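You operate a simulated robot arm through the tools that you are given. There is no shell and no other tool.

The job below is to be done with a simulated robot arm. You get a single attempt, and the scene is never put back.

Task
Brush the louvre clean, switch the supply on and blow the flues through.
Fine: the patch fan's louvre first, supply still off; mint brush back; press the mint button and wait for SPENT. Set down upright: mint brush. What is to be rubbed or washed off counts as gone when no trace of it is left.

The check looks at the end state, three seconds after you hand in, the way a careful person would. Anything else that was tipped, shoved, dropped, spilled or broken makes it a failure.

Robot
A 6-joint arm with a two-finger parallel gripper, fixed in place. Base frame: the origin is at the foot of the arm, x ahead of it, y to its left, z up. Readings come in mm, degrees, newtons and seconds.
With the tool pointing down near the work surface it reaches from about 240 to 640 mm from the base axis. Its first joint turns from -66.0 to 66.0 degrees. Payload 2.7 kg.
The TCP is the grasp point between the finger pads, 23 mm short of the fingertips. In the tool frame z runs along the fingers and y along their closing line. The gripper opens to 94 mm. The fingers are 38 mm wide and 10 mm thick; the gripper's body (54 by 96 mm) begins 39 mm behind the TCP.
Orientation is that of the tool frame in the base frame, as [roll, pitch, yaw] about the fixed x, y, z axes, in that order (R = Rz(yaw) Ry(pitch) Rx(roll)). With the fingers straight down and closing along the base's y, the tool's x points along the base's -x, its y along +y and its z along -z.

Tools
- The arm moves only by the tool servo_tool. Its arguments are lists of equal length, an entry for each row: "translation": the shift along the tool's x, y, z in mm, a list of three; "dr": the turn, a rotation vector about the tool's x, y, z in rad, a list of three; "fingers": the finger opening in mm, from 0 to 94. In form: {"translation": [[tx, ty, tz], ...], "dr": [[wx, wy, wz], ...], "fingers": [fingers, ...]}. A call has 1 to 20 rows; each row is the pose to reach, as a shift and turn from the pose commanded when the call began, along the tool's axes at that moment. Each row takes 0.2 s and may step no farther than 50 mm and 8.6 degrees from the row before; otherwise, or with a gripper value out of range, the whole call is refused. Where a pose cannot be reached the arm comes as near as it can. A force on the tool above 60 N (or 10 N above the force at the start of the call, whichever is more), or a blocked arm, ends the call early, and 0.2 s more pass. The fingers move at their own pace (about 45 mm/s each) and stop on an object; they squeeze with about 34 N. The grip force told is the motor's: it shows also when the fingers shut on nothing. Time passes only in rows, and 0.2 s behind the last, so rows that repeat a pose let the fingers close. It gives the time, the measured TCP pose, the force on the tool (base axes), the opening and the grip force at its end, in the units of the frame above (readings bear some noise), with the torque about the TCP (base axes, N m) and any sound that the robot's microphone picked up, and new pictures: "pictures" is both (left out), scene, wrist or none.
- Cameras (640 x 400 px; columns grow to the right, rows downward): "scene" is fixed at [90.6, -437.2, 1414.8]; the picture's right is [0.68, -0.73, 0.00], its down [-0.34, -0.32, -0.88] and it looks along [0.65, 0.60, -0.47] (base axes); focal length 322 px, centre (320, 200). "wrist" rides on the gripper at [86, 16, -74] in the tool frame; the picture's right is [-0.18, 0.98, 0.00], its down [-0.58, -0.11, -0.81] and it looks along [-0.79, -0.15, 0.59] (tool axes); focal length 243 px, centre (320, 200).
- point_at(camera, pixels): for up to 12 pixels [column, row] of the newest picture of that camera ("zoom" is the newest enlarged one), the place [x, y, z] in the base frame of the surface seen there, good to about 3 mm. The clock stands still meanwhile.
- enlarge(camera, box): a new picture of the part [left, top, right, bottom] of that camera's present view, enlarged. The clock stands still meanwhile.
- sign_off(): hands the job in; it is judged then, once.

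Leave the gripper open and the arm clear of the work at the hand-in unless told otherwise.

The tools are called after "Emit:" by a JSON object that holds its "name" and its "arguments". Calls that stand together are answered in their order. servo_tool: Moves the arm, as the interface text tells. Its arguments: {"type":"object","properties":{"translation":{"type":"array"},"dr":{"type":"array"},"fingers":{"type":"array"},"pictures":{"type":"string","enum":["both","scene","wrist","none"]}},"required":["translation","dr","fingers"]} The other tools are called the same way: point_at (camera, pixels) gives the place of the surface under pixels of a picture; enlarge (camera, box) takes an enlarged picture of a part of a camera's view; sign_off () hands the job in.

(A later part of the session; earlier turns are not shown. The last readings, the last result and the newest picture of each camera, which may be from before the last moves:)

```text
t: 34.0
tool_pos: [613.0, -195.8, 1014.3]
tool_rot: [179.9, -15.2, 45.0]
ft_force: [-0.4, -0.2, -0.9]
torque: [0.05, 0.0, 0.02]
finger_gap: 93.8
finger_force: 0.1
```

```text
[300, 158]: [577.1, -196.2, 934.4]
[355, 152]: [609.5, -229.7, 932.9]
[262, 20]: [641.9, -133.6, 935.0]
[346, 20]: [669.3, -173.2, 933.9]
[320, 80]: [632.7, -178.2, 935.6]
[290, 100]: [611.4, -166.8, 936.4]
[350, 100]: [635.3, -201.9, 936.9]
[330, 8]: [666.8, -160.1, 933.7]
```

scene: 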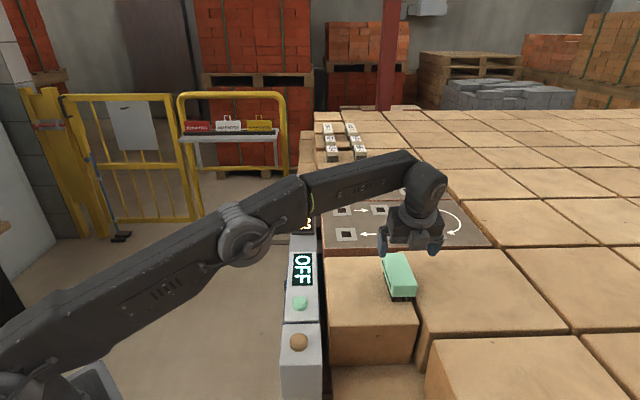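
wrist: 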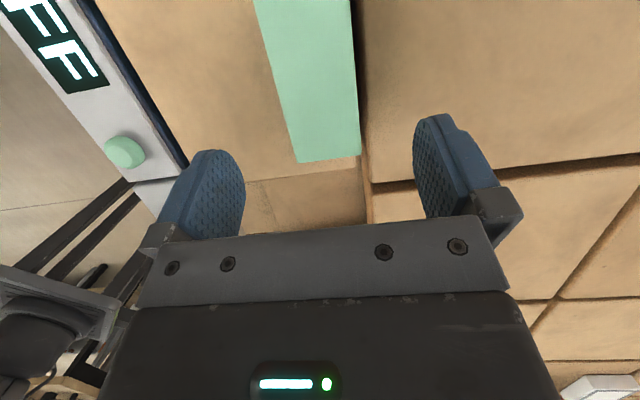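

The brush's centreline is at n ≈ −571, matching the tool. I'll advance 96 mm along the tool axis with open fingers to straddle the body.

Emit:
{"name": "servo_tool", "arguments": {"translation": [[0, 0.5, 25], [0, 0.5, 50], [0, 0.5, 75], [0, 0.5, 96], [0, 0.5, 96]], "dr": [[0, 0, 0], [0, 0, 0], [0, 0, 0], [0, 0, 0], [0, 0, 0]], "fingers": [94, 94, 94, 94, 94]}}

```text
t: 35.2
tool_pos: [631.6, -177.9, 920.9]
tool_rot: [179.9, -15.0, 44.9]
ft_force: [-0.4, -0.3, 0.9]
torque: [-0.03, 0.0, 0.02]
finger_gap: 94.1
finger_force: 0.0
```

scene: 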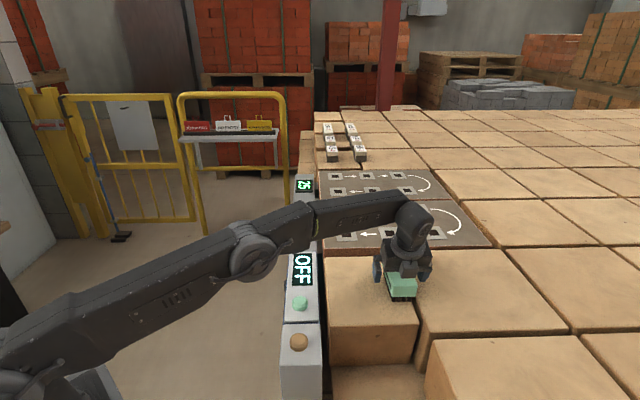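
wrist: 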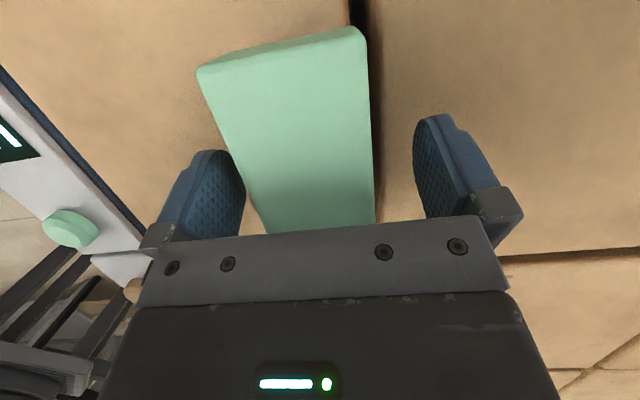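

The brush sits between the open fingers. I'll close on it.

Emit:
{"name": "servo_tool", "arguments": {"translation": [[0, 0, 0], [0, 0, 0], [0, 0, 0], [0, 0, 0], [0, 0, 0], [0, 0, 0]], "dr": [[0, 0, 0], [0, 0, 0], [0, 0, 0], [0, 0, 0], [0, 0, 0], [0, 0, 0]], "fingers": [75, 60, 45, 30, 20, 20]}}

```text
t: 36.6
tool_pos: [632.0, -178.2, 921.8]
tool_rot: [179.9, -15.1, 45.1]
ft_force: [-0.4, 0.4, -0.8]
torque: [0.03, -0.01, -0.01]
finger_gap: 53.8
finger_force: 34.0
```

scene: 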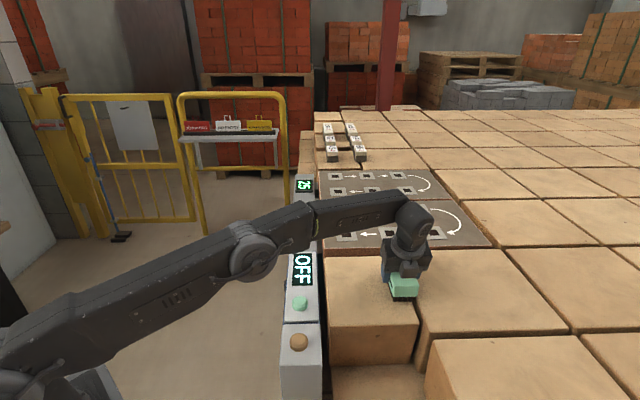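
wrist: 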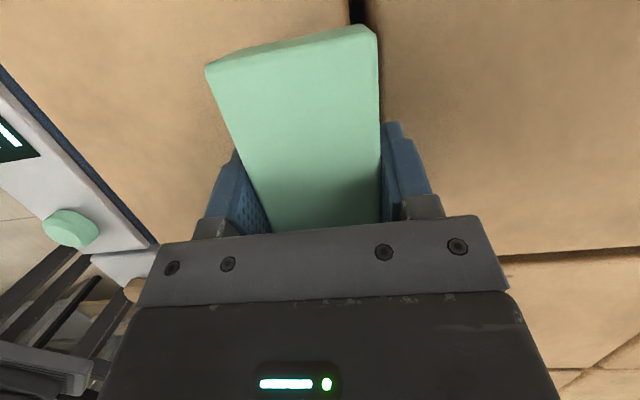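

The grip is firm: gap 53.8 mm, 34 N. I'll lift straight up 25 mm, then draw back along the tool axis to z≈1015.

Emit:
{"name": "servo_tool", "arguments": {"translation": [[2.6, 0, -9.7], [6.5, 0, -24.1], [6.5, 0, -50], [6.5, 0, -75], [4, 0, -100], [4, 0, -100]], "dr": [[0, 0, 0], [0, 0, 0], [0, 0, 0], [0, 0, 0], [0, 0, 0], [0, 0, 0]], "fingers": [20, 20, 20, 20, 20, 20]}}

```text
t: 38.0
tool_pos: [614.8, -194.2, 1019.6]
tool_rot: [180.0, -15.1, 45.0]
ft_force: [-0.1, -0.1, -1.9]
torque: [-0.01, -0.01, 0.0]
finger_gap: 53.8
finger_force: 34.5
```

scene: 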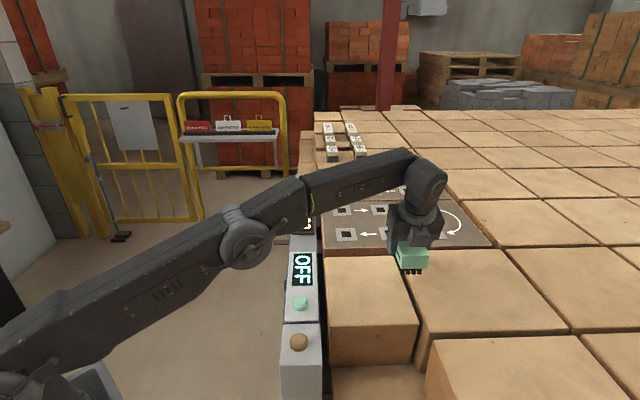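
wrist: 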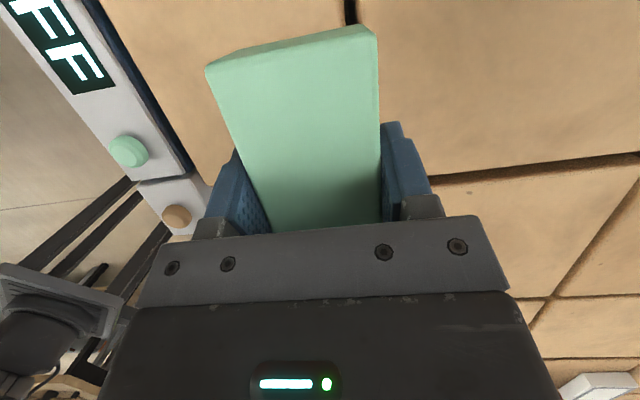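

The brush is lifted cleanly. I'll retrace: straighten the tilt and move to (559,−190,1079).

Emit:
{"name": "servo_tool", "arguments": {"translation": [[-6.7, -14, -22.3], [-13.5, -28, -44.6], [-20.2, -42, -66.9], [-20.2, -42, -66.9]], "dr": [[0, -0.0873, 0], [0, -0.1745, 0], [0, -0.2618, 0], [0, -0.2618, 0]], "fingers": [20, 20, 20, 20], "pictures": "none"}}

```text
t: 39.0
tool_pos: [559.7, -191.1, 1078.3]
tool_rot: [179.9, 0.1, 45.0]
ft_force: [-0.2, -0.7, -0.9]
torque: [0.0, 0.01, 0.01]
finger_gap: 53.7
finger_force: 34.2
```

Now I'll turn +142° about the vertical while moving back to (480,−80,1078).

Emit:
{"name": "servo_tool", "arguments": {"translation": [[1.3, -7.9, 0], [2.6, -15.9, 0], [3.9, -23.8, 0], [5.2, -31.7, 0], [6.5, -39.6, 0], [7.8, -47.6, 0], [9.1, -55.5, 0], [10.4, -63.4, 0], [11.7, -71.4, 0], [13, -79.3, 0], [14.3, -87.2, 0], [15.6, -95.2, 0], [16.9, -103.1, 0], [18.2, -111, 0], [19.5, -119, 0], [20.8, -126.9, 0], [22.1, -134.8, 0], [22.1, -134.8, 0]], "dr": [[0, 0, -0.1458], [0, 0, -0.2915], [0, 0, -0.4373], [0, 0, -0.5831], [0, 0, -0.7288], [0, 0, -0.8746], [0, 0, -1.0204], [0, 0, -1.1661], [0, 0, -1.3119], [0, 0, -1.4576], [0, 0, -1.6034], [0, 0, -1.7492], [0, 0, -1.8949], [0, 0, -2.0407], [0, 0, -2.1865], [0, 0, -2.3322], [0, 0, -2.478], [0, 0, -2.478]], "fingers": [20, 20, 20, 20, 20, 20, 20, 20, 20, 20, 20, 20, 20, 20, 20, 20, 20, 20], "pictures": "none"}}

```text
t: 42.8
tool_pos: [479.4, -79.3, 1078.8]
tool_rot: [180.0, -0.1, -172.9]
ft_force: [-0.5, 0.3, -2.2]
torque: [-0.02, -0.05, 0.04]
finger_gap: 53.7
finger_force: 34.4
```

Now I'll tilt outward 75° while moving to (471,61,1052), the reverse of the earlier path.

Emit:
{"name": "servo_tool", "arguments": {"translation": [[-1, 15.6, 3.1], [-2, 31.2, 6.2], [-2.9, 46.8, 9.3], [-3.9, 62.4, 12.4], [-4.9, 77.9, 15.4], [-5.9, 93.5, 18.5], [-6.8, 109.1, 21.6], [-7.8, 124.7, 24.7], [-8.8, 140.3, 27.8], [-8.8, 140.3, 27.8]], "dr": [[0, -0.1454, 0], [0, -0.2909, 0], [0, -0.4363, 0], [0, -0.5818, 0], [0, -0.7272, 0], [0, -0.8727, 0], [0, -1.0181, 0], [0, -1.1636, 0], [0, -1.309, 0], [0, -1.309, 0]], "fingers": [20, 20, 20, 20, 20, 20, 20, 20, 20, 20], "pictures": "scene"}}

```text
t: 45.0
tool_pos: [472.1, 60.9, 1049.5]
tool_rot: [-179.8, 75.2, -172.9]
ft_force: [-0.5, 0.3, -1.1]
torque: [-0.01, 0.0, 0.03]
finger_gap: 53.6
finger_force: 33.5
out of reach, approached as far as the arm can: row 6
```

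scene: 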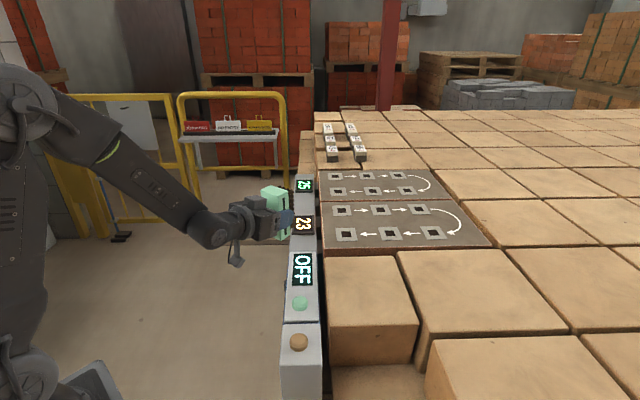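

Now I'll swing −52° about the vertical to face the wall, moving to (399,89,950).

Emit:
{"name": "servo_tool", "arguments": {"translation": [[16.4, 5.2, -5.8], [32.7, 10.5, -11.7], [49.1, 15.7, -17.5], [65.4, 21, -23.3], [81.8, 26.2, -29.1], [98.1, 31.5, -35], [114.5, 36.7, -40.8], [114.5, 36.7, -40.8]], "dr": [[0.1252, 0, 0.0336], [0.2505, 0, 0.0671], [0.3757, 0, 0.1007], [0.501, 0, 0.1343], [0.6262, 0, 0.1679], [0.7515, 0, 0.2014], [0.8767, 0, 0.235], [0.8767, 0, 0.235]], "fingers": [20, 20, 20, 20, 20, 20, 20, 20]}}

```text
t: 46.8
tool_pos: [398.9, 88.6, 950.4]
tool_rot: [-179.9, 75.1, 135.0]
ft_force: [0.3, 0.5, -1.1]
torque: [0.02, 0.0, -0.01]
finger_gap: 53.5
finger_force: 34.2
```

scene: 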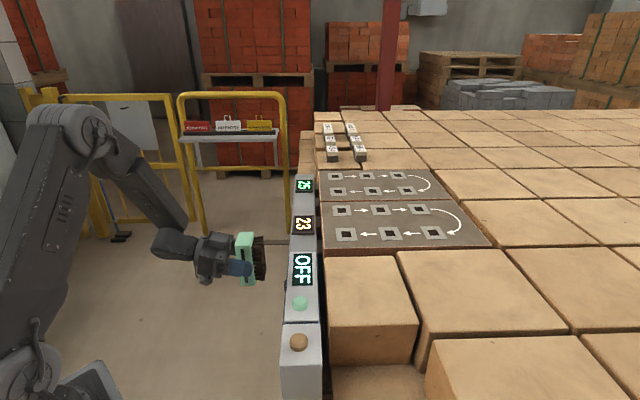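
wrist: 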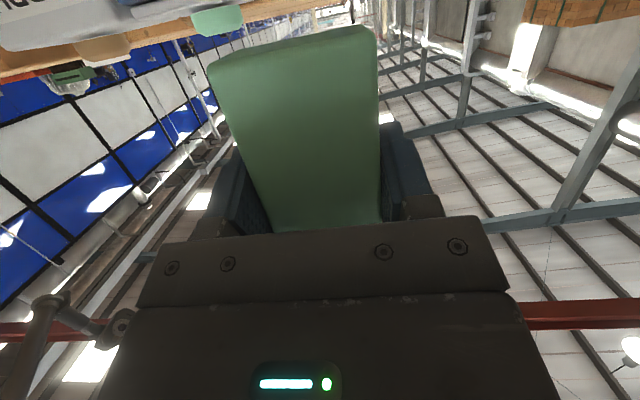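

The brush now faces the wall with its bristles leading. I'll lower it to louvre height (TCP z≈780, 300 mm along the wall) with the bristle tips still about 22 mm from the wall.

Emit:
{"name": "servo_tool", "arguments": {"translation": [[32, -9, 9], [64, -18, 22], [96, -27, 36], [128, -36, 50], [159.3, -44.8, 64], [159.3, -44.8, 64]], "dr": [[0, 0, 0], [0, 0, 0], [0, 0, 0], [0, 0, 0], [0, 0, 0], [0, 0, 0]], "fingers": [20, 20, 20, 20, 20, 20]}}

```text
t: 48.2
tool_pos: [381.9, 41.5, 780.3]
tool_rot: [179.8, 75.2, 134.8]
ft_force: [-0.3, 0.5, -1.0]
torque: [0.03, -0.02, 0.0]
finger_gap: 53.6
finger_force: 33.4
```

scene: 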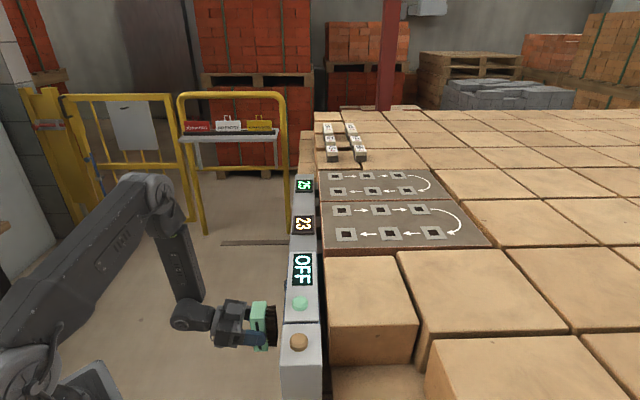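
wrist: 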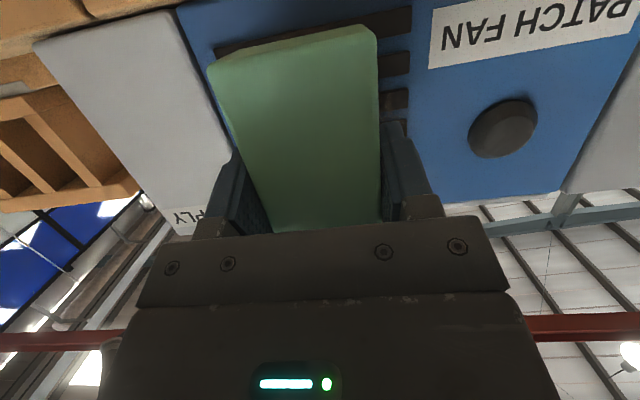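

The TCP is 21 mm short of contact by my estimate. I'll move 17 mm straight at the wall and read the force.

Emit:
{"name": "servo_tool", "arguments": {"translation": [[-2.6, 0, 9.7], [-4.4, 0, 16.4], [-4.4, 0, 16.4]], "dr": [[0, 0, 0], [0, 0, 0], [0, 0, 0]], "fingers": [20, 20, 20]}}

```text
t: 49.0
tool_pos: [394.1, 30.1, 780.4]
tool_rot: [179.9, 75.0, 134.9]
ft_force: [-0.4, -0.4, -1.5]
torque: [0.02, 0.01, -0.01]
finger_gap: 53.6
finger_force: 34.2
```

scene: 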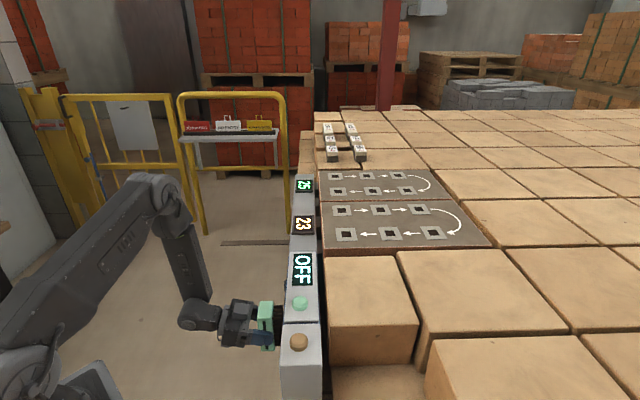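
wrist: 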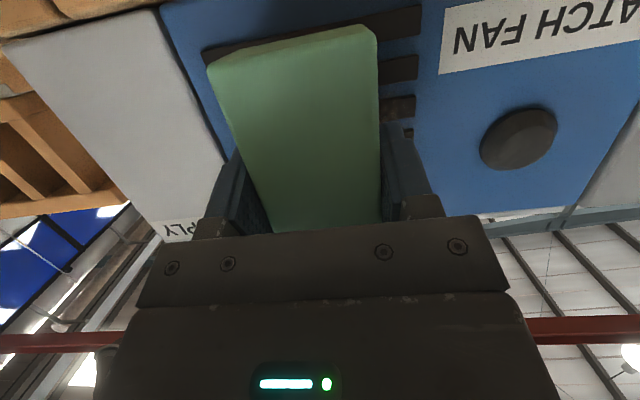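

No contact yet. I'll creep in another 3 mm.

Emit:
{"name": "servo_tool", "arguments": {"translation": [[-0.4, 0, 1.5], [-0.8, 0, 2.9], [-0.8, 0, 2.9]], "dr": [[0, 0, 0], [0, 0, 0], [0, 0, 0]], "fingers": [20, 20, 20], "pictures": "none"}}

```text
t: 49.8
tool_pos: [395.7, 28.6, 779.9]
tool_rot: [-180.0, 75.1, 135.0]
ft_force: [0.5, 0.5, -1.4]
torque: [0.02, -0.02, 0.01]
finger_gap: 53.6
finger_force: 34.1
```

Still free. Another 2 mm.

Emit:
{"name": "servo_tool", "arguments": {"translation": [[-0.26, 0, 1.0], [-0.52, 0, 1.95], [-0.52, 0, 1.95]], "dr": [[0, 0, 0], [0, 0, 0], [0, 0, 0]], "fingers": [20, 20, 20], "pictures": "none"}}

```text
t: 50.6
tool_pos: [397.8, 27.3, 779.2]
tool_rot: [-180.0, 75.0, 134.9]
ft_force: [1.0, -0.3, -0.3]
torque: [-0.01, 0.02, -0.03]
finger_gap: 53.7
finger_force: 34.7
```

Force is still only noise. Another 2 mm.

Emit:
{"name": "servo_tool", "arguments": {"translation": [[-0.26, 0, 1.0], [-0.52, 0, 1.95], [-0.52, 0, 1.95]], "dr": [[0, 0, 0], [0, 0, 0], [0, 0, 0]], "fingers": [20, 20, 20], "pictures": "none"}}

```text
t: 51.4
tool_pos: [398.8, 26.0, 780.9]
tool_rot: [-180.0, 75.1, 134.9]
ft_force: [0.5, -1.5, -1.1]
torque: [0.01, 0.02, -0.03]
finger_gap: 53.9
finger_force: 33.5
```

Still no clear contact. Another 2 mm, then a look.

Emit:
{"name": "servo_tool", "arguments": {"translation": [[-0.26, 0, 1.0], [-0.52, 0, 1.95], [-0.52, 0, 1.95]], "dr": [[0, 0, 0], [0, 0, 0], [0, 0, 0]], "fingers": [20, 20, 20], "pictures": "both"}}

Emit:
{"name": "enlarge", "arguments": {"camera": "scene", "box": [210, 250, 350, 370]}}

Emit:
{"name": "enlarge", "arguments": {"camera": "wrist", "box": [180, 0, 460, 175]}}

```text
t: 52.2
tool_pos: [399.4, 25.0, 779.6]
tool_rot: [-179.8, 75.0, 135.2]
ft_force: [-16.0, 15.9, 2.6]
torque: [0.34, 0.36, -0.07]
finger_gap: 53.6
finger_force: 34.0
```

scene: 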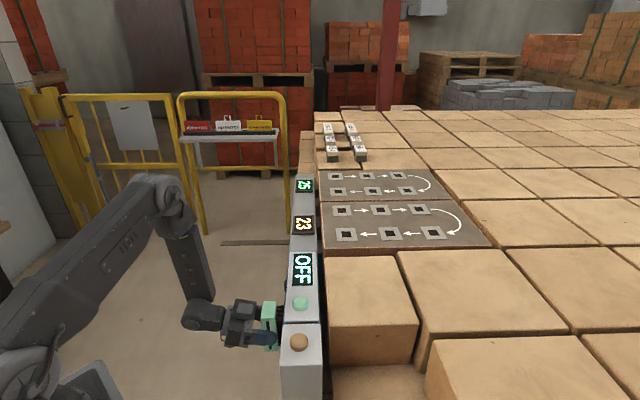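
wrist: 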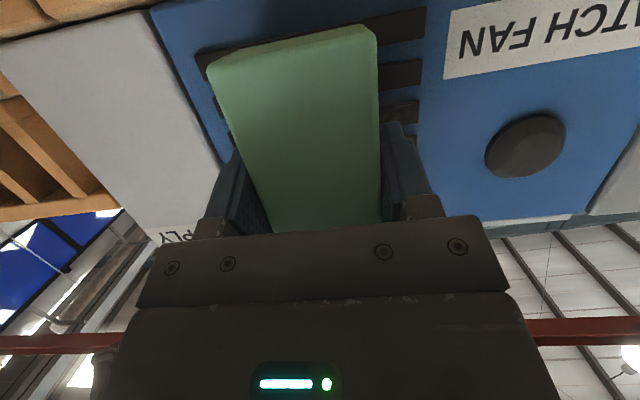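

```text
3.33 times, centred on (280, 310) of scene
```

zoom: 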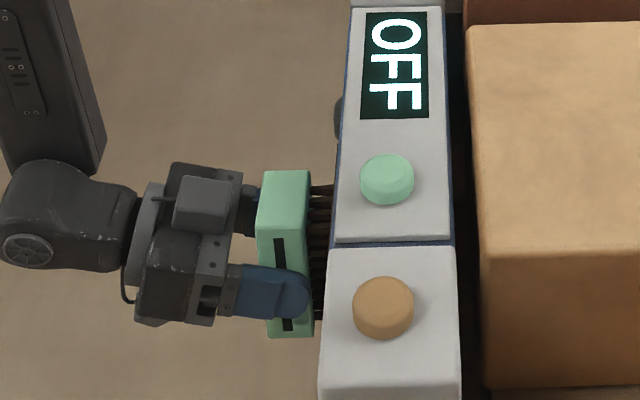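

```text
2.29 times, centred on (320, 88) of wrist
```

zoom: 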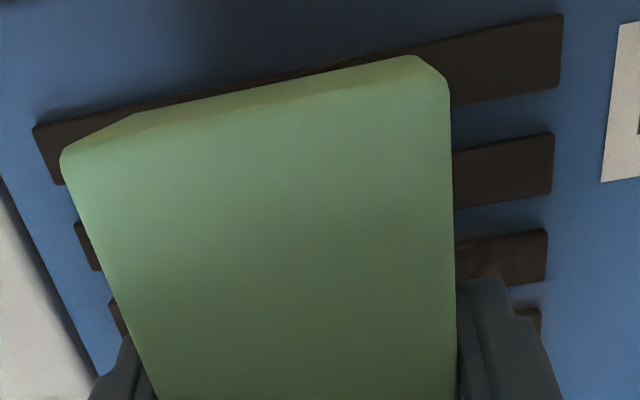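

Contact: about 22 N pushing along the wall normal, slightly heavier at the lower end. I'll ease back half a millimetre, tip by under 1°, and sweep sideways across the louvre (−38 to +38 mm) at light pressure.

Emit:
{"name": "servo_tool", "arguments": {"translation": [[0.13, -8, -0.5], [0.13, -16, -0.5], [0.13, -24, -0.5], [0.13, -32, -0.5], [0.13, -38, -0.5], [0.13, -30, -0.5], [0.13, -20, -0.5], [0.13, -10, -0.5], [0.13, 0, -0.5], [0.13, 10, -0.5], [0.13, 20, -0.5], [0.13, 30, -0.5], [0.13, 38, -0.5], [0.13, 30, -0.5], [0.13, 20, -0.5], [0.13, 10, -0.5], [0.13, 0, -0.5]], "dr": [[0, 0.008, 0], [0, 0.008, 0], [0, 0.008, 0], [0, 0.008, 0], [0, 0.008, 0], [0, 0.008, 0], [0, 0.008, 0], [0, 0.008, 0], [0, 0.008, 0], [0, 0.008, 0], [0, 0.008, 0], [0, 0.008, 0], [0, 0.008, 0], [0, 0.008, 0], [0, 0.008, 0], [0, 0.008, 0], [0, 0.008, 0]], "fingers": [20, 20, 20, 20, 20, 20, 20, 20, 20, 20, 20, 20, 20, 20, 20, 20, 20]}}

```text
t: 55.8
tool_pos: [401.0, 25.3, 779.6]
tool_rot: [179.8, 74.6, 134.9]
ft_force: [-4.7, 11.7, -2.0]
torque: [-0.22, -0.1, 0.0]
finger_gap: 53.8
finger_force: 34.1
```

scene: 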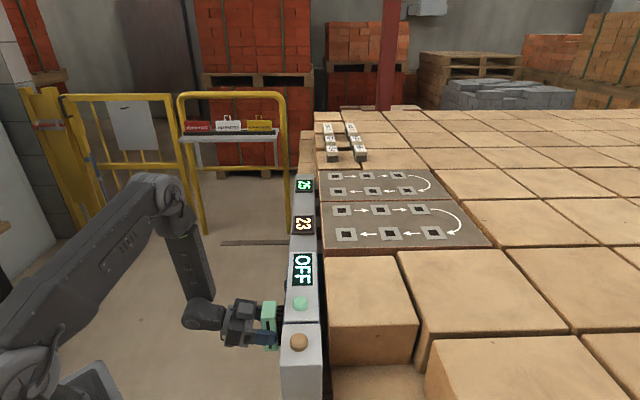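
wrist: 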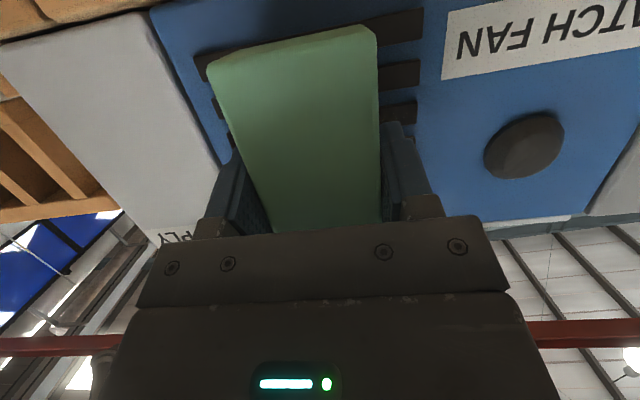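

Now 12 N, with the tuft reaction slightly high, so pressure is well balanced. Before making vertical strokes I'll check the brick ledge below the box at wrist (60,15).

Emit:
{"name": "point_at", "arguments": {"camera": "wrist", "pixels": [[110, 4], [60, 12], [20, 22], [145, 14], [400, 25], [400, 75], [405, 110], [170, 8], [205, 65], [350, 4]]}}

Emit:
{"name": "enlarge", "arguments": {"camera": "wrist", "box": [140, 0, 460, 200]}}

```text
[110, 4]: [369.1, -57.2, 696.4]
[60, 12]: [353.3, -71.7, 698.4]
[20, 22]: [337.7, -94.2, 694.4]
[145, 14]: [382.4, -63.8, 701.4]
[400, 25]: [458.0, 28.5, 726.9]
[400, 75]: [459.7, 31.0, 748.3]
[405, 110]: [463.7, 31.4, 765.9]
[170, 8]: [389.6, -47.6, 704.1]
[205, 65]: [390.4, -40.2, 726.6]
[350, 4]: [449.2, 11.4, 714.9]
```

```text
2.00 times, centred on (300, 100) of wrist
```

zoom: 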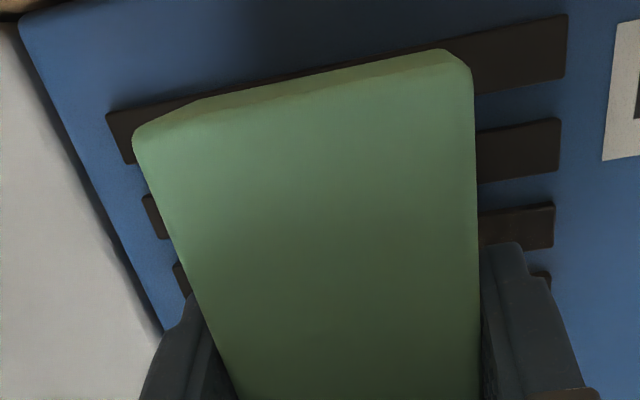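

The ledge bricks are below z≈698 and stick out only about 4 mm, so vertical shifts of 8 mm are safe. The uncovered slats look cleaner already. I'll do a second pass, shifted up 8 mm for one sweep and down 8 mm for the other.

Emit:
{"name": "servo_tool", "arguments": {"translation": [[-3.9, -8, -1], [-7.7, -16, -2.1], [-7.7, -26, -2.1], [-7.7, -38, -2.1], [-7.7, -26, -2.1], [-7.7, -13, -2.1], [-7.7, 0, -2.1], [-7.7, 13, -2.1], [-7.7, 26, -2.1], [-7.7, 38, -2.1], [0, 38, 0], [7.7, 38, 2.1], [7.7, 26, 2.1], [7.7, 13, 2.1], [7.7, 0, 2.1], [7.7, -13, 2.1], [7.7, -26, 2.1], [7.7, -38, 2.1], [0, -38, 0], [0, -30, 0]], "dr": [[0, -0.003, 0], [0, -0.003, 0], [0, -0.003, 0], [0, -0.003, 0], [0, -0.003, 0], [0, -0.003, 0], [0, -0.003, 0], [0, -0.003, 0], [0, -0.003, 0], [0, -0.003, 0], [0, -0.003, 0], [0, -0.003, 0], [0, -0.003, 0], [0, -0.003, 0], [0, -0.003, 0], [0, -0.003, 0], [0, -0.003, 0], [0, -0.003, 0], [0, -0.003, 0], [0, -0.003, 0]], "fingers": [20, 20, 20, 20, 20, 20, 20, 20, 20, 20, 20, 20, 20, 20, 20, 20, 20, 20, 20, 20], "pictures": "wrist"}}

Emit:
{"name": "enlarge", "arguments": {"camera": "wrist", "box": [140, 0, 500, 200]}}

```text
t: 60.0
tool_pos: [378.6, 3.6, 781.1]
tool_rot: [-179.8, 74.7, 134.9]
ft_force: [-5.0, 2.5, -1.1]
torque: [0.08, 0.16, 0.0]
finger_gap: 53.7
finger_force: 34.1
```

wrist: 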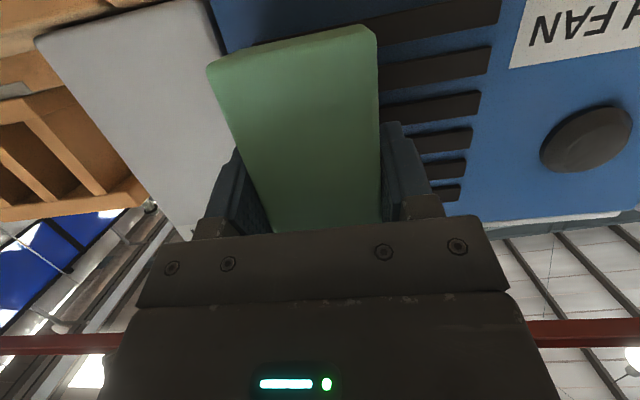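

```text
1.78 times, centred on (320, 100) of wrist
```

zoom: 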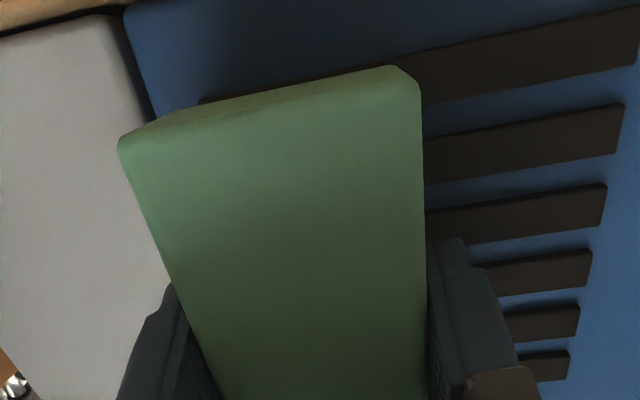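

The slats to the right of the brush look fully clean. I'll sweep once more all the way to the right and then look at the left part.

Emit:
{"name": "servo_tool", "arguments": {"translation": [[0, -6, 0], [0, 4, 0], [0, 14, 0], [0, 24, 0], [0, 34, 0], [0, 44, 0], [0, 54, 0], [0, 66, 0], [0, 66, 0]], "dr": [[0, 0, 0], [0, 0, 0], [0, 0, 0], [0, 0, 0], [0, 0, 0], [0, 0, 0], [0, 0, 0], [0, 0, 0], [0, 0, 0]], "fingers": [20, 20, 20, 20, 20, 20, 20, 20, 20], "pictures": "wrist"}}

Emit:
{"name": "enlarge", "arguments": {"camera": "wrist", "box": [80, 0, 440, 220]}}

```text
t: 62.0
tool_pos: [426.3, 50.8, 778.2]
tool_rot: [-179.8, 74.8, 135.1]
ft_force: [-11.3, 5.6, -0.4]
torque: [0.0, 0.11, -0.06]
finger_gap: 53.9
finger_force: 33.6
```

wrist: 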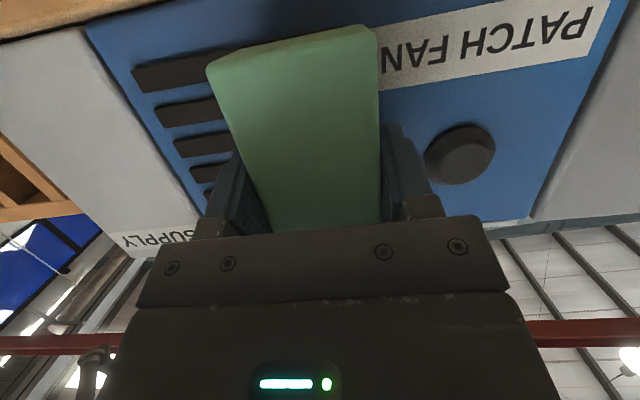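

```text
1.78 times, centred on (260, 110) of wrist
```

zoom: 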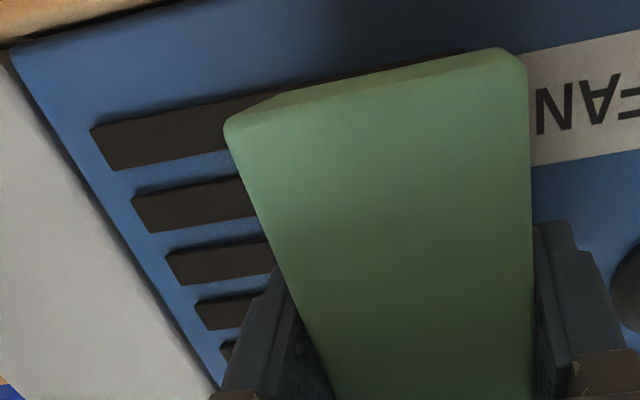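

It looks clean. I'll back off from the wall and shift right so the whole louvre is visible to the left of the brush.

Emit:
{"name": "servo_tool", "arguments": {"translation": [[2.6, 0, -9.7], [6.5, 0, -24], [10.4, 20, -38.6], [15.5, 50, -58], [20.7, 80, -77.3], [20.7, 80, -77.3]], "dr": [[0, 0, 0], [0, 0, 0], [0, 0, 0], [0, 0, 0], [0, 0, 0], [0, 0, 0]], "fingers": [20, 20, 20, 20, 20, 20], "pictures": "wrist"}}

Emit:
{"name": "enlarge", "arguments": {"camera": "wrist", "box": [0, 0, 260, 162]}}

```text
t: 63.4
tool_pos: [425.7, 163.3, 779.8]
tool_rot: [-180.0, 74.8, 134.9]
ft_force: [0.5, 0.0, -1.0]
torque: [0.03, 0.01, 0.03]
finger_gap: 53.6
finger_force: 33.7
```

wrist: 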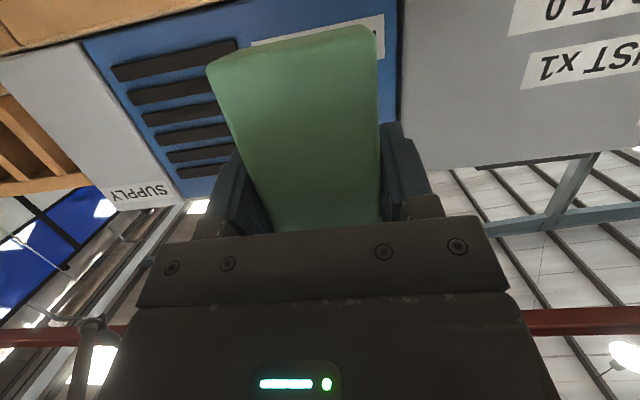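

```text
2.46 times, centred on (130, 81) of wrist
```

zoom: 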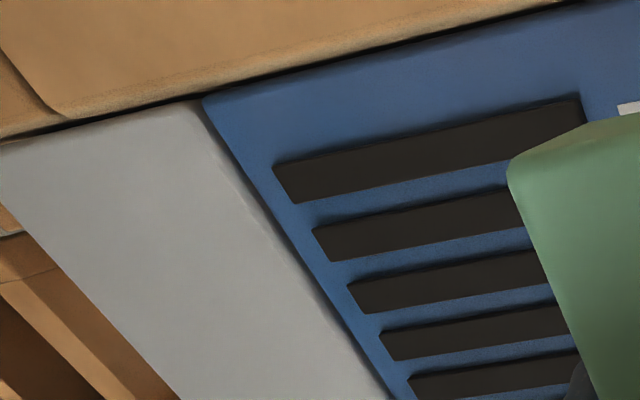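

Five slats show clean and the sixth is partly hidden behind the finger. I'll shift a bit further right and away to see all of it.

Emit:
{"name": "servo_tool", "arguments": {"translation": [[0, 25, 0], [0, 50, 0], [-10, 75, 0], [-20, 75, 0], [-20, 75, 0]], "dr": [[0, 0.1, 0], [0, 0.2, 0], [0, 0.3, 0], [0, 0.4, 0], [0, 0.4, 0]], "fingers": [20, 20, 20, 20, 20], "pictures": "wrist"}}

Emit:
{"name": "enlarge", "arguments": {"camera": "wrist", "box": [20, 40, 260, 200]}}

```text
t: 64.6
tool_pos: [482.1, 212.2, 799.0]
tool_rot: [-180.0, 51.8, 135.0]
ft_force: [0.1, 0.9, -0.9]
torque: [0.02, -0.02, 0.04]
finger_gap: 53.8
finger_force: 33.9
```

wrist: 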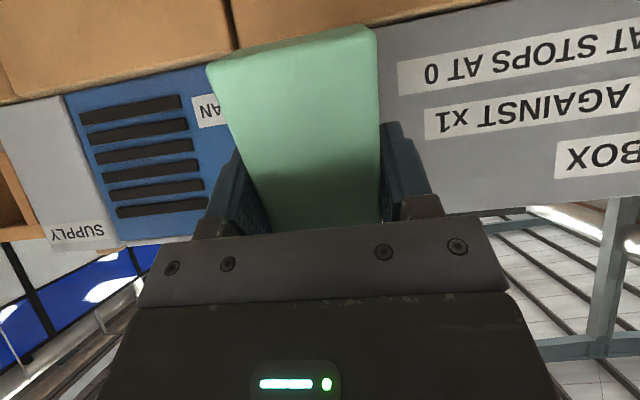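

```text
2.50 times, centred on (140, 120) of wrist
```

zoom: 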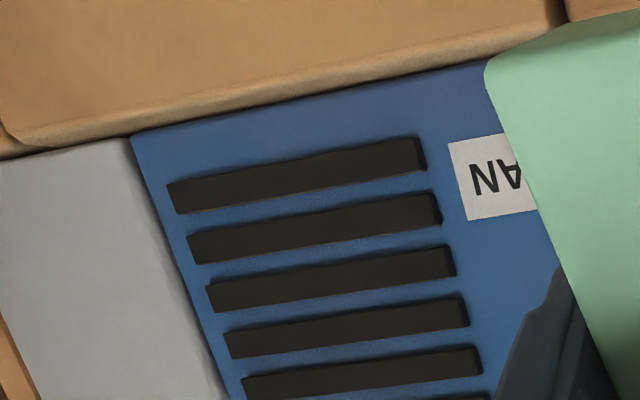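

Emit:
{"name": "enlarge", "arguments": {"camera": "wrist", "box": [70, 85, 230, 245]}}

```text
2.50 times, centred on (150, 165) of wrist
```

zoom: 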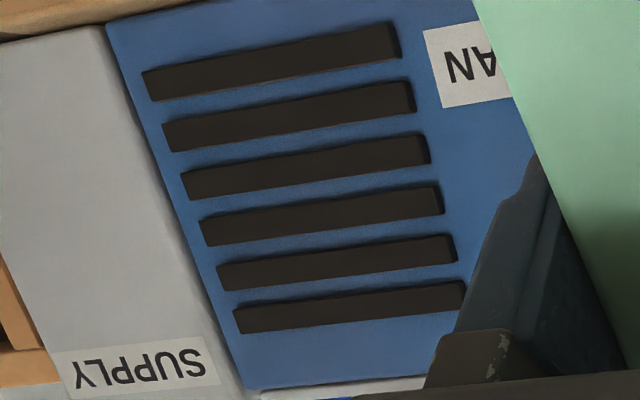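

All six slats are clean, with no trace of dust. Now I'll take the brush back: rise to (399,89,950), returning to a 75° tilt.

Emit:
{"name": "servo_tool", "arguments": {"translation": [[-22.7, -24.3, -11.9], [-45.4, -48.6, -23.7], [-68.1, -72.9, -35.6], [-90.8, -97.1, -47.4], [-113.5, -121.4, -59.3], [-136.2, -145.7, -71.1], [-136.2, -145.7, -71.1]], "dr": [[0, -0.07, 0], [0, -0.14, 0], [0, -0.21, 0], [0, -0.28, 0], [0, -0.35, 0], [0, -0.405, 0], [0, -0.405, 0]], "fingers": [20, 20, 20, 20, 20, 20, 20], "pictures": "none"}}

```text
t: 66.2
tool_pos: [397.5, 89.3, 950.8]
tool_rot: [180.0, 75.1, 134.9]
ft_force: [-0.1, -0.5, 0.0]
torque: [0.0, 0.02, -0.01]
finger_gap: 53.6
finger_force: 33.7
```

Now the swing back +52° about the vertical to (471,61,1051).

Emit:
{"name": "servo_tool", "arguments": {"translation": [[-16.4, 4.2, 6.1], [-32.8, 8.5, 12.1], [-49.2, 12.7, 18.2], [-65.7, 17, 24.2], [-82.1, 21.2, 30.3], [-98.5, 25.5, 36.3], [-114.9, 29.7, 42.4], [-114.9, 29.7, 42.4]], "dr": [[-0.1252, 0, -0.0336], [-0.2505, 0, -0.0671], [-0.3757, 0, -0.1007], [-0.501, 0, -0.1343], [-0.6262, 0, -0.1679], [-0.7515, 0, -0.2014], [-0.8767, 0, -0.235], [-0.8767, 0, -0.235]], "fingers": [20, 20, 20, 20, 20, 20, 20, 20], "pictures": "none"}}

```text
t: 68.0
tool_pos: [470.3, 59.4, 1050.5]
tool_rot: [180.0, 75.0, -173.1]
ft_force: [-0.4, 0.2, 0.0]
torque: [-0.01, 0.04, 0.0]
finger_gap: 53.7
finger_force: 33.9
```

I'll now un-tilt to straight down while moving to (480,−80,1078).

Emit:
{"name": "servo_tool", "arguments": {"translation": [[-2.8, -15.5, -1.7], [-5.5, -31, -3.4], [-8.3, -46.6, -5.1], [-11.1, -62.1, -6.8], [-13.8, -77.6, -8.4], [-16.6, -93.1, -10.1], [-19.4, -108.7, -11.8], [-22.1, -124.2, -13.5], [-24.9, -139.7, -15.2], [-24.9, -139.7, -15.2]], "dr": [[0, 0.1454, 0], [0, 0.2909, 0], [0, 0.4363, 0], [0, 0.5818, 0], [0, 0.7272, 0], [0, 0.8727, 0], [0, 1.0181, 0], [0, 1.1636, 0], [0, 1.309, 0], [0, 1.309, 0]], "fingers": [20, 20, 20, 20, 20, 20, 20, 20, 20, 20], "pictures": "none"}}

```text
t: 70.2
tool_pos: [479.3, -78.7, 1079.5]
tool_rot: [-179.9, -0.1, -173.3]
ft_force: [0.2, -0.3, -1.0]
torque: [-0.01, 0.03, 0.01]
finger_gap: 53.6
finger_force: 34.2
out of reach, approached as far as the arm can: row 3
```

Now the −142° turn to yaw 45° while moving to (559,−190,1079).

Emit:
{"name": "servo_tool", "arguments": {"translation": [[-3.8, -7.1, 0], [-7.7, -14.2, 0], [-11.5, -21.2, 0], [-15.4, -28.3, 0], [-19.2, -35.4, 0], [-23.1, -42.5, 0], [-26.9, -49.6, 0], [-30.8, -56.6, 0], [-34.6, -63.7, 0], [-38.5, -70.8, 0], [-42.3, -77.9, 0], [-46.2, -85, 0], [-50, -92, 0], [-53.9, -99.1, 0], [-57.7, -106.2, 0], [-61.6, -113.3, 0], [-65.6, -120.2, 0], [-65.6, -120.2, 0]], "dr": [[0, 0, 0.1458], [0, 0, 0.2915], [0, 0, 0.4373], [0, 0, 0.5831], [0, 0, 0.7288], [0, 0, 0.8746], [0, 0, 1.0204], [0, 0, 1.1661], [0, 0, 1.3119], [0, 0, 1.4576], [0, 0, 1.6034], [0, 0, 1.7492], [0, 0, 1.8949], [0, 0, 2.0407], [0, 0, 2.1865], [0, 0, 2.3322], [0, 0, 2.478], [0, 0, 2.478]], "fingers": [20, 20, 20, 20, 20, 20, 20, 20, 20, 20, 20, 20, 20, 20, 20, 20, 20, 20], "pictures": "none"}}

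```text
t: 74.0
tool_pos: [558.1, -191.0, 1079.4]
tool_rot: [180.0, 0.0, 44.7]
ft_force: [-1.2, 0.4, -2.5]
torque: [0.03, 0.01, -0.04]
finger_gap: 53.6
finger_force: 34.3
```

Next I'll apply the 15° tilt and go to (615,−194,1020), above the brush's original spot.

Emit:
{"name": "servo_tool", "arguments": {"translation": [[12.6, 14.1, 20], [25.2, 28.3, 40], [37.8, 42.4, 59.8], [37.8, 42.4, 59.8]], "dr": [[0, 0.0873, 0], [0, 0.1745, 0], [0, 0.2618, 0], [0, 0.2618, 0]], "fingers": [20, 20, 20, 20]}}

Emit:
{"name": "enlarge", "arguments": {"camera": "scene", "box": [350, 200, 470, 310]}}

```text
t: 75.0
tool_pos: [616.6, -192.9, 1019.3]
tool_rot: [180.0, -15.1, 44.9]
ft_force: [-0.5, 0.8, -1.8]
torque: [-0.02, -0.01, 0.01]
finger_gap: 53.5
finger_force: 34.5
```

scene: 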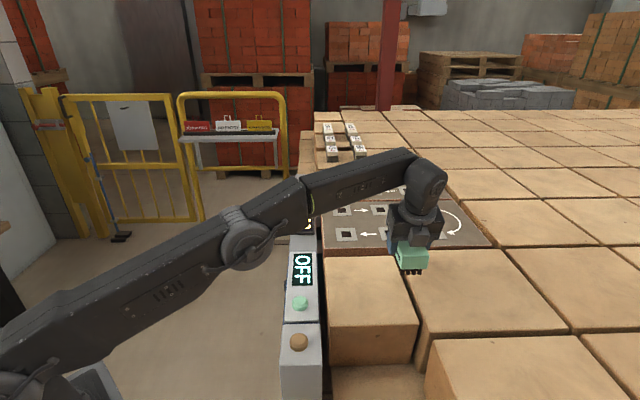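
wrist: 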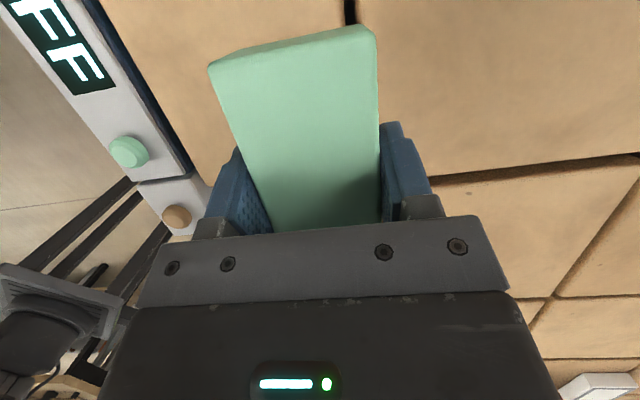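

```text
3.64 times, centred on (410, 255) of scene
```

zoom: 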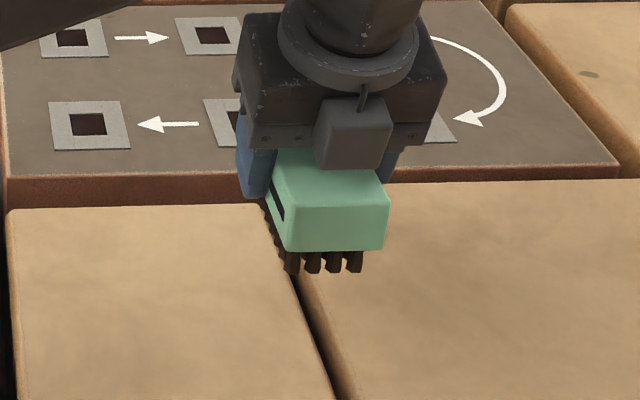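

The brush is still held squarely. I'll come down to about 4 mm above the brick at its original place.

Emit:
{"name": "servo_tool", "arguments": {"translation": [[0.5, 0.1, 25], [1, 0.2, 50], [1.6, 0.3, 75.8], [-2.3, 0.3, 90.3], [-3.8, 0.3, 96.1], [-3.8, 0.3, 96.1]], "dr": [[0, 0, 0], [0, 0, 0], [0, 0, 0], [0, 0, 0], [0, 0, 0], [0, 0, 0]], "fingers": [20, 20, 20, 20, 20, 20]}}

Emit:
{"name": "enlarge", "arguments": {"camera": "scene", "box": [360, 240, 440, 310]}}

```text
t: 76.4
tool_pos: [631.9, -178.3, 926.7]
tool_rot: [180.0, -14.9, 45.0]
ft_force: [0.5, -0.3, -1.1]
torque: [0.0, 0.01, 0.02]
finger_gap: 53.9
finger_force: 33.8
```

scene: 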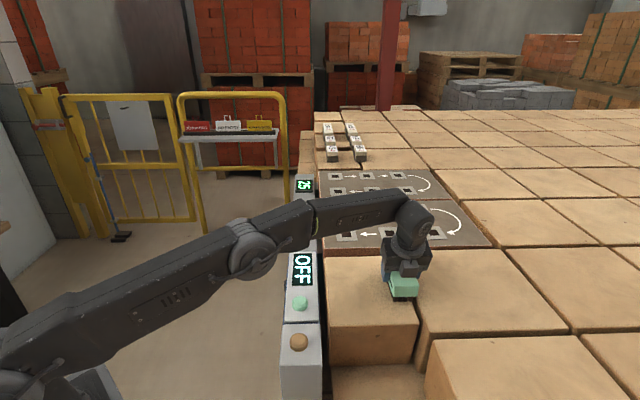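
wrist: 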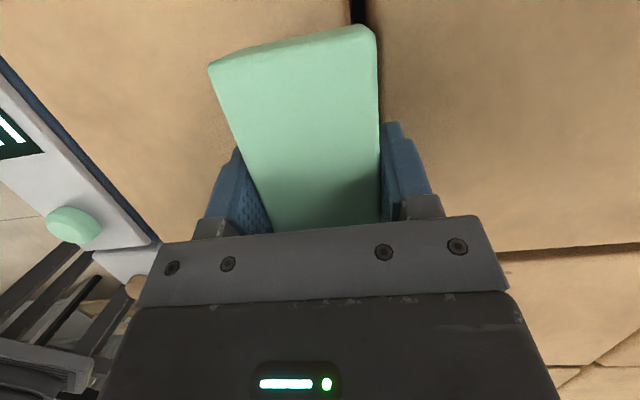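

```text
5.71 times, centred on (400, 275) of scene
```

zoom: 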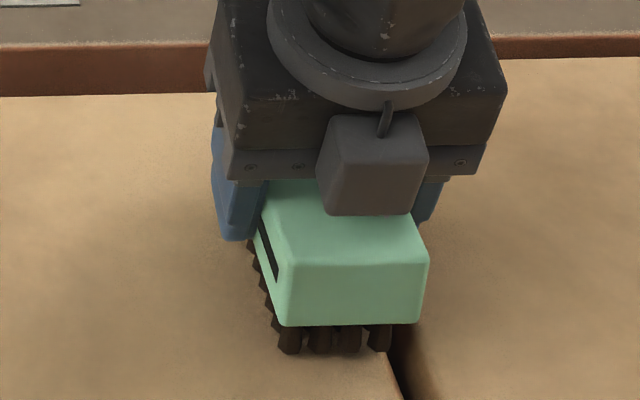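

On grasping, the fingers had shifted the brush about 5 mm sideways. I'll shift it back 5 mm (tool −y) and lower a further 4 mm.

Emit:
{"name": "servo_tool", "arguments": {"translation": [[0, -5, 0], [-0.5, -5, 2], [-1.0, -5, 3.7], [-1.0, -5, 3.7]], "dr": [[0, 0, 0], [0, 0, 0], [0, 0, 0], [0, 0, 0]], "fingers": [20, 20, 20, 20], "pictures": "none"}}

```text
t: 77.4
tool_pos: [628.5, -174.7, 923.8]
tool_rot: [179.6, -15.2, 45.0]
ft_force: [-4.5, 0.2, 15.3]
torque: [0.85, -0.16, 0.19]
finger_gap: 53.4
finger_force: 33.7
```

I feel contact: 15 N upward, acting near the brush's far-left end. I'll look before releasing.

Emit:
{"name": "enlarge", "arguments": {"camera": "scene", "box": [360, 240, 440, 310]}}

Emit:
{"name": "enlarge", "arguments": {"camera": "wrist", "box": [160, 0, 480, 200]}}

```text
5.71 times, centred on (400, 275) of scene
```

zoom: 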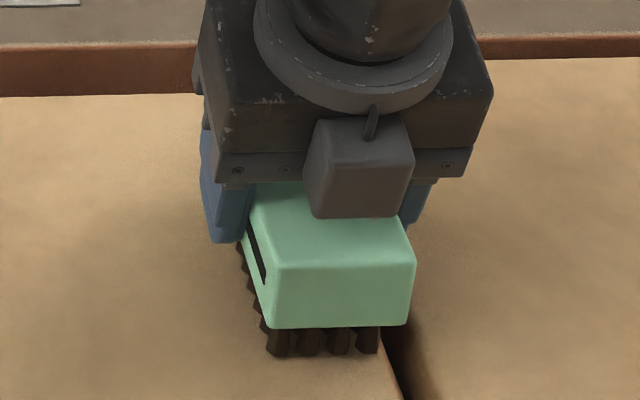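

```text
2.00 times, centred on (320, 100) of wrist
```

zoom: 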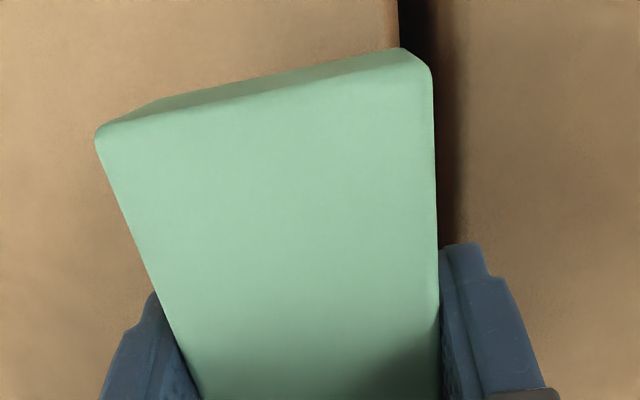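

It stands on the left brick as before, about 2 mm left of its first spot. I'll lift 2 mm, shift right 2 mm and lower to a light touch.

Emit:
{"name": "servo_tool", "arguments": {"translation": [[0.5, 0, -1.9], [0.5, 2, -1.9], [0.25, 2, -1.0], [0.1, 2, -0.5], [0.1, 2, -0.5]], "dr": [[0, 0, 0], [0, 0, 0], [0, 0, 0], [0, 0, 0], [0, 0, 0]], "fingers": [20, 20, 20, 20, 20], "pictures": "none"}}

```text
t: 78.6
tool_pos: [628.0, -176.6, 923.3]
tool_rot: [179.8, -15.1, 45.1]
ft_force: [-1.6, 6.2, 19.1]
torque: [0.81, -0.11, 0.08]
finger_gap: 53.4
finger_force: 34.0
```

Contact is at 19 N. I'll ease up 0.7 mm to unload, then open the fingers gently.

Emit:
{"name": "servo_tool", "arguments": {"translation": [[0.18, 0, -0.7], [0.18, 0, -0.7], [0.18, 0, -0.7], [0.18, 0, -0.7], [0.18, 0, -0.7], [0.18, 0, -0.7], [0.18, 0, -0.7]], "dr": [[0, 0, 0], [0, 0, 0], [0, 0, 0], [0, 0, 0], [0, 0, 0], [0, 0, 0], [0, 0, 0]], "fingers": [20, 54, 57, 62, 70, 82, 94]}}

Emit:
{"name": "enlarge", "arguments": {"camera": "scene", "box": [360, 240, 440, 310]}}

```text
t: 80.2
tool_pos: [628.0, -178.3, 923.4]
tool_rot: [179.9, -15.0, 45.0]
ft_force: [0.1, 0.2, 0.0]
torque: [0.01, -0.01, 0.01]
finger_gap: 94.0
finger_force: 0.0
```

scene: 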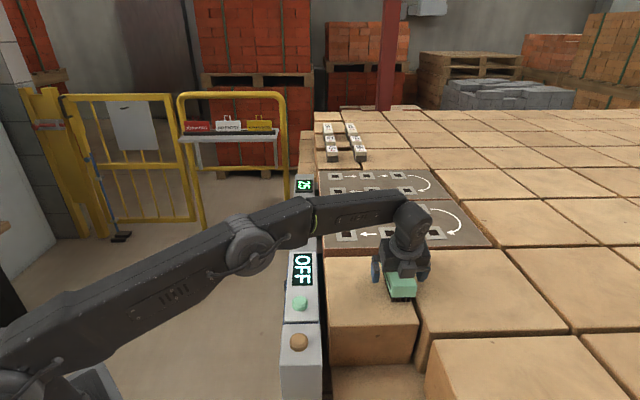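
wrist: 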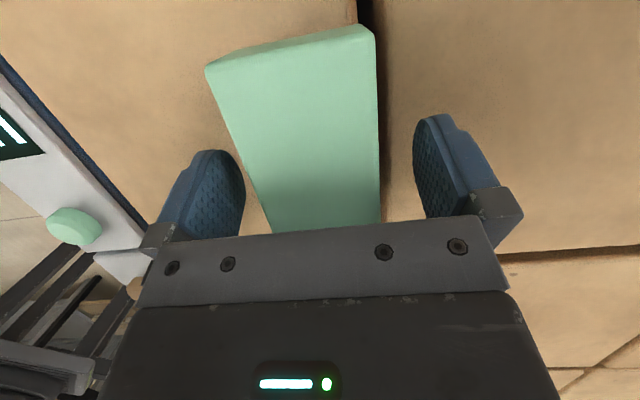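

```text
5.71 times, centred on (400, 275) of scene
```

zoom: 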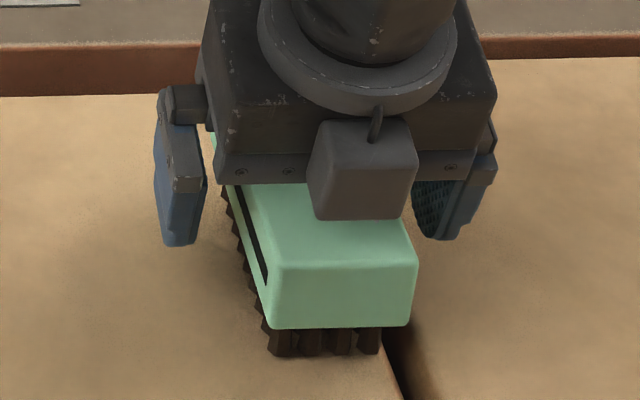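

The brush is standing freely between the open fingers. I'll withdraw along the tool axis.

Emit:
{"name": "servo_tool", "arguments": {"translation": [[0, 0, -15], [0, 0, -35], [0, 0, -60], [0, 0, -90], [0, 0, -96]], "dr": [[0, 0, 0], [0, 0, 0], [0, 0, 0], [0, 0, 0], [0, 0, 0]], "fingers": [94, 94, 94, 94, 94]}}

Emit:
{"name": "enlarge", "arguments": {"camera": "scene", "box": [360, 240, 440, 310]}}

```text
t: 81.4
tool_pos: [610.2, -194.6, 1014.8]
tool_rot: [-180.0, -15.0, 45.0]
ft_force: [-0.5, -0.5, -0.3]
torque: [-0.01, 0.0, 0.0]
finger_gap: 93.9
finger_force: 0.0
```

scene: 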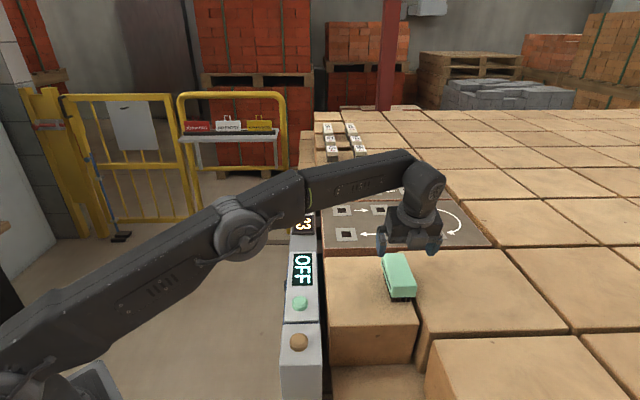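
wrist: 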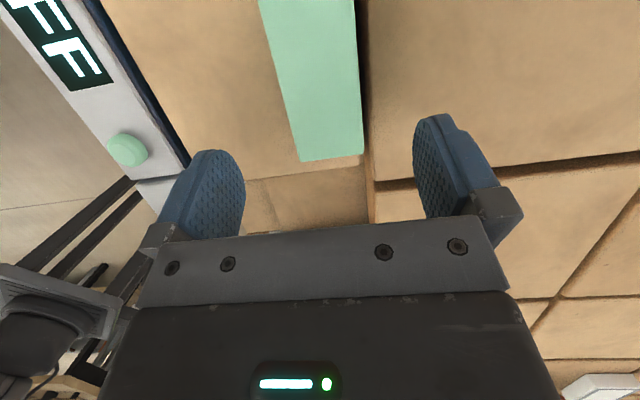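

```text
5.71 times, centred on (400, 275) of scene
```

zoom: 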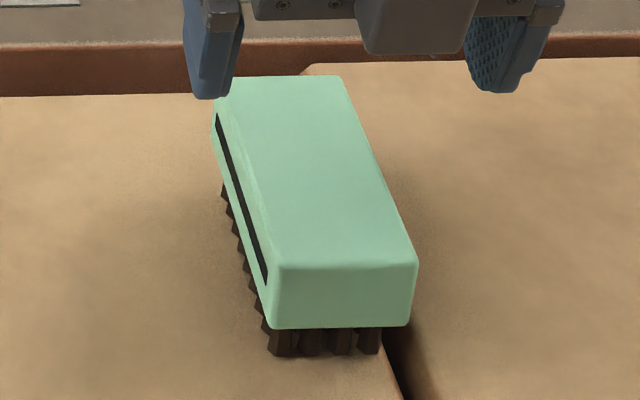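

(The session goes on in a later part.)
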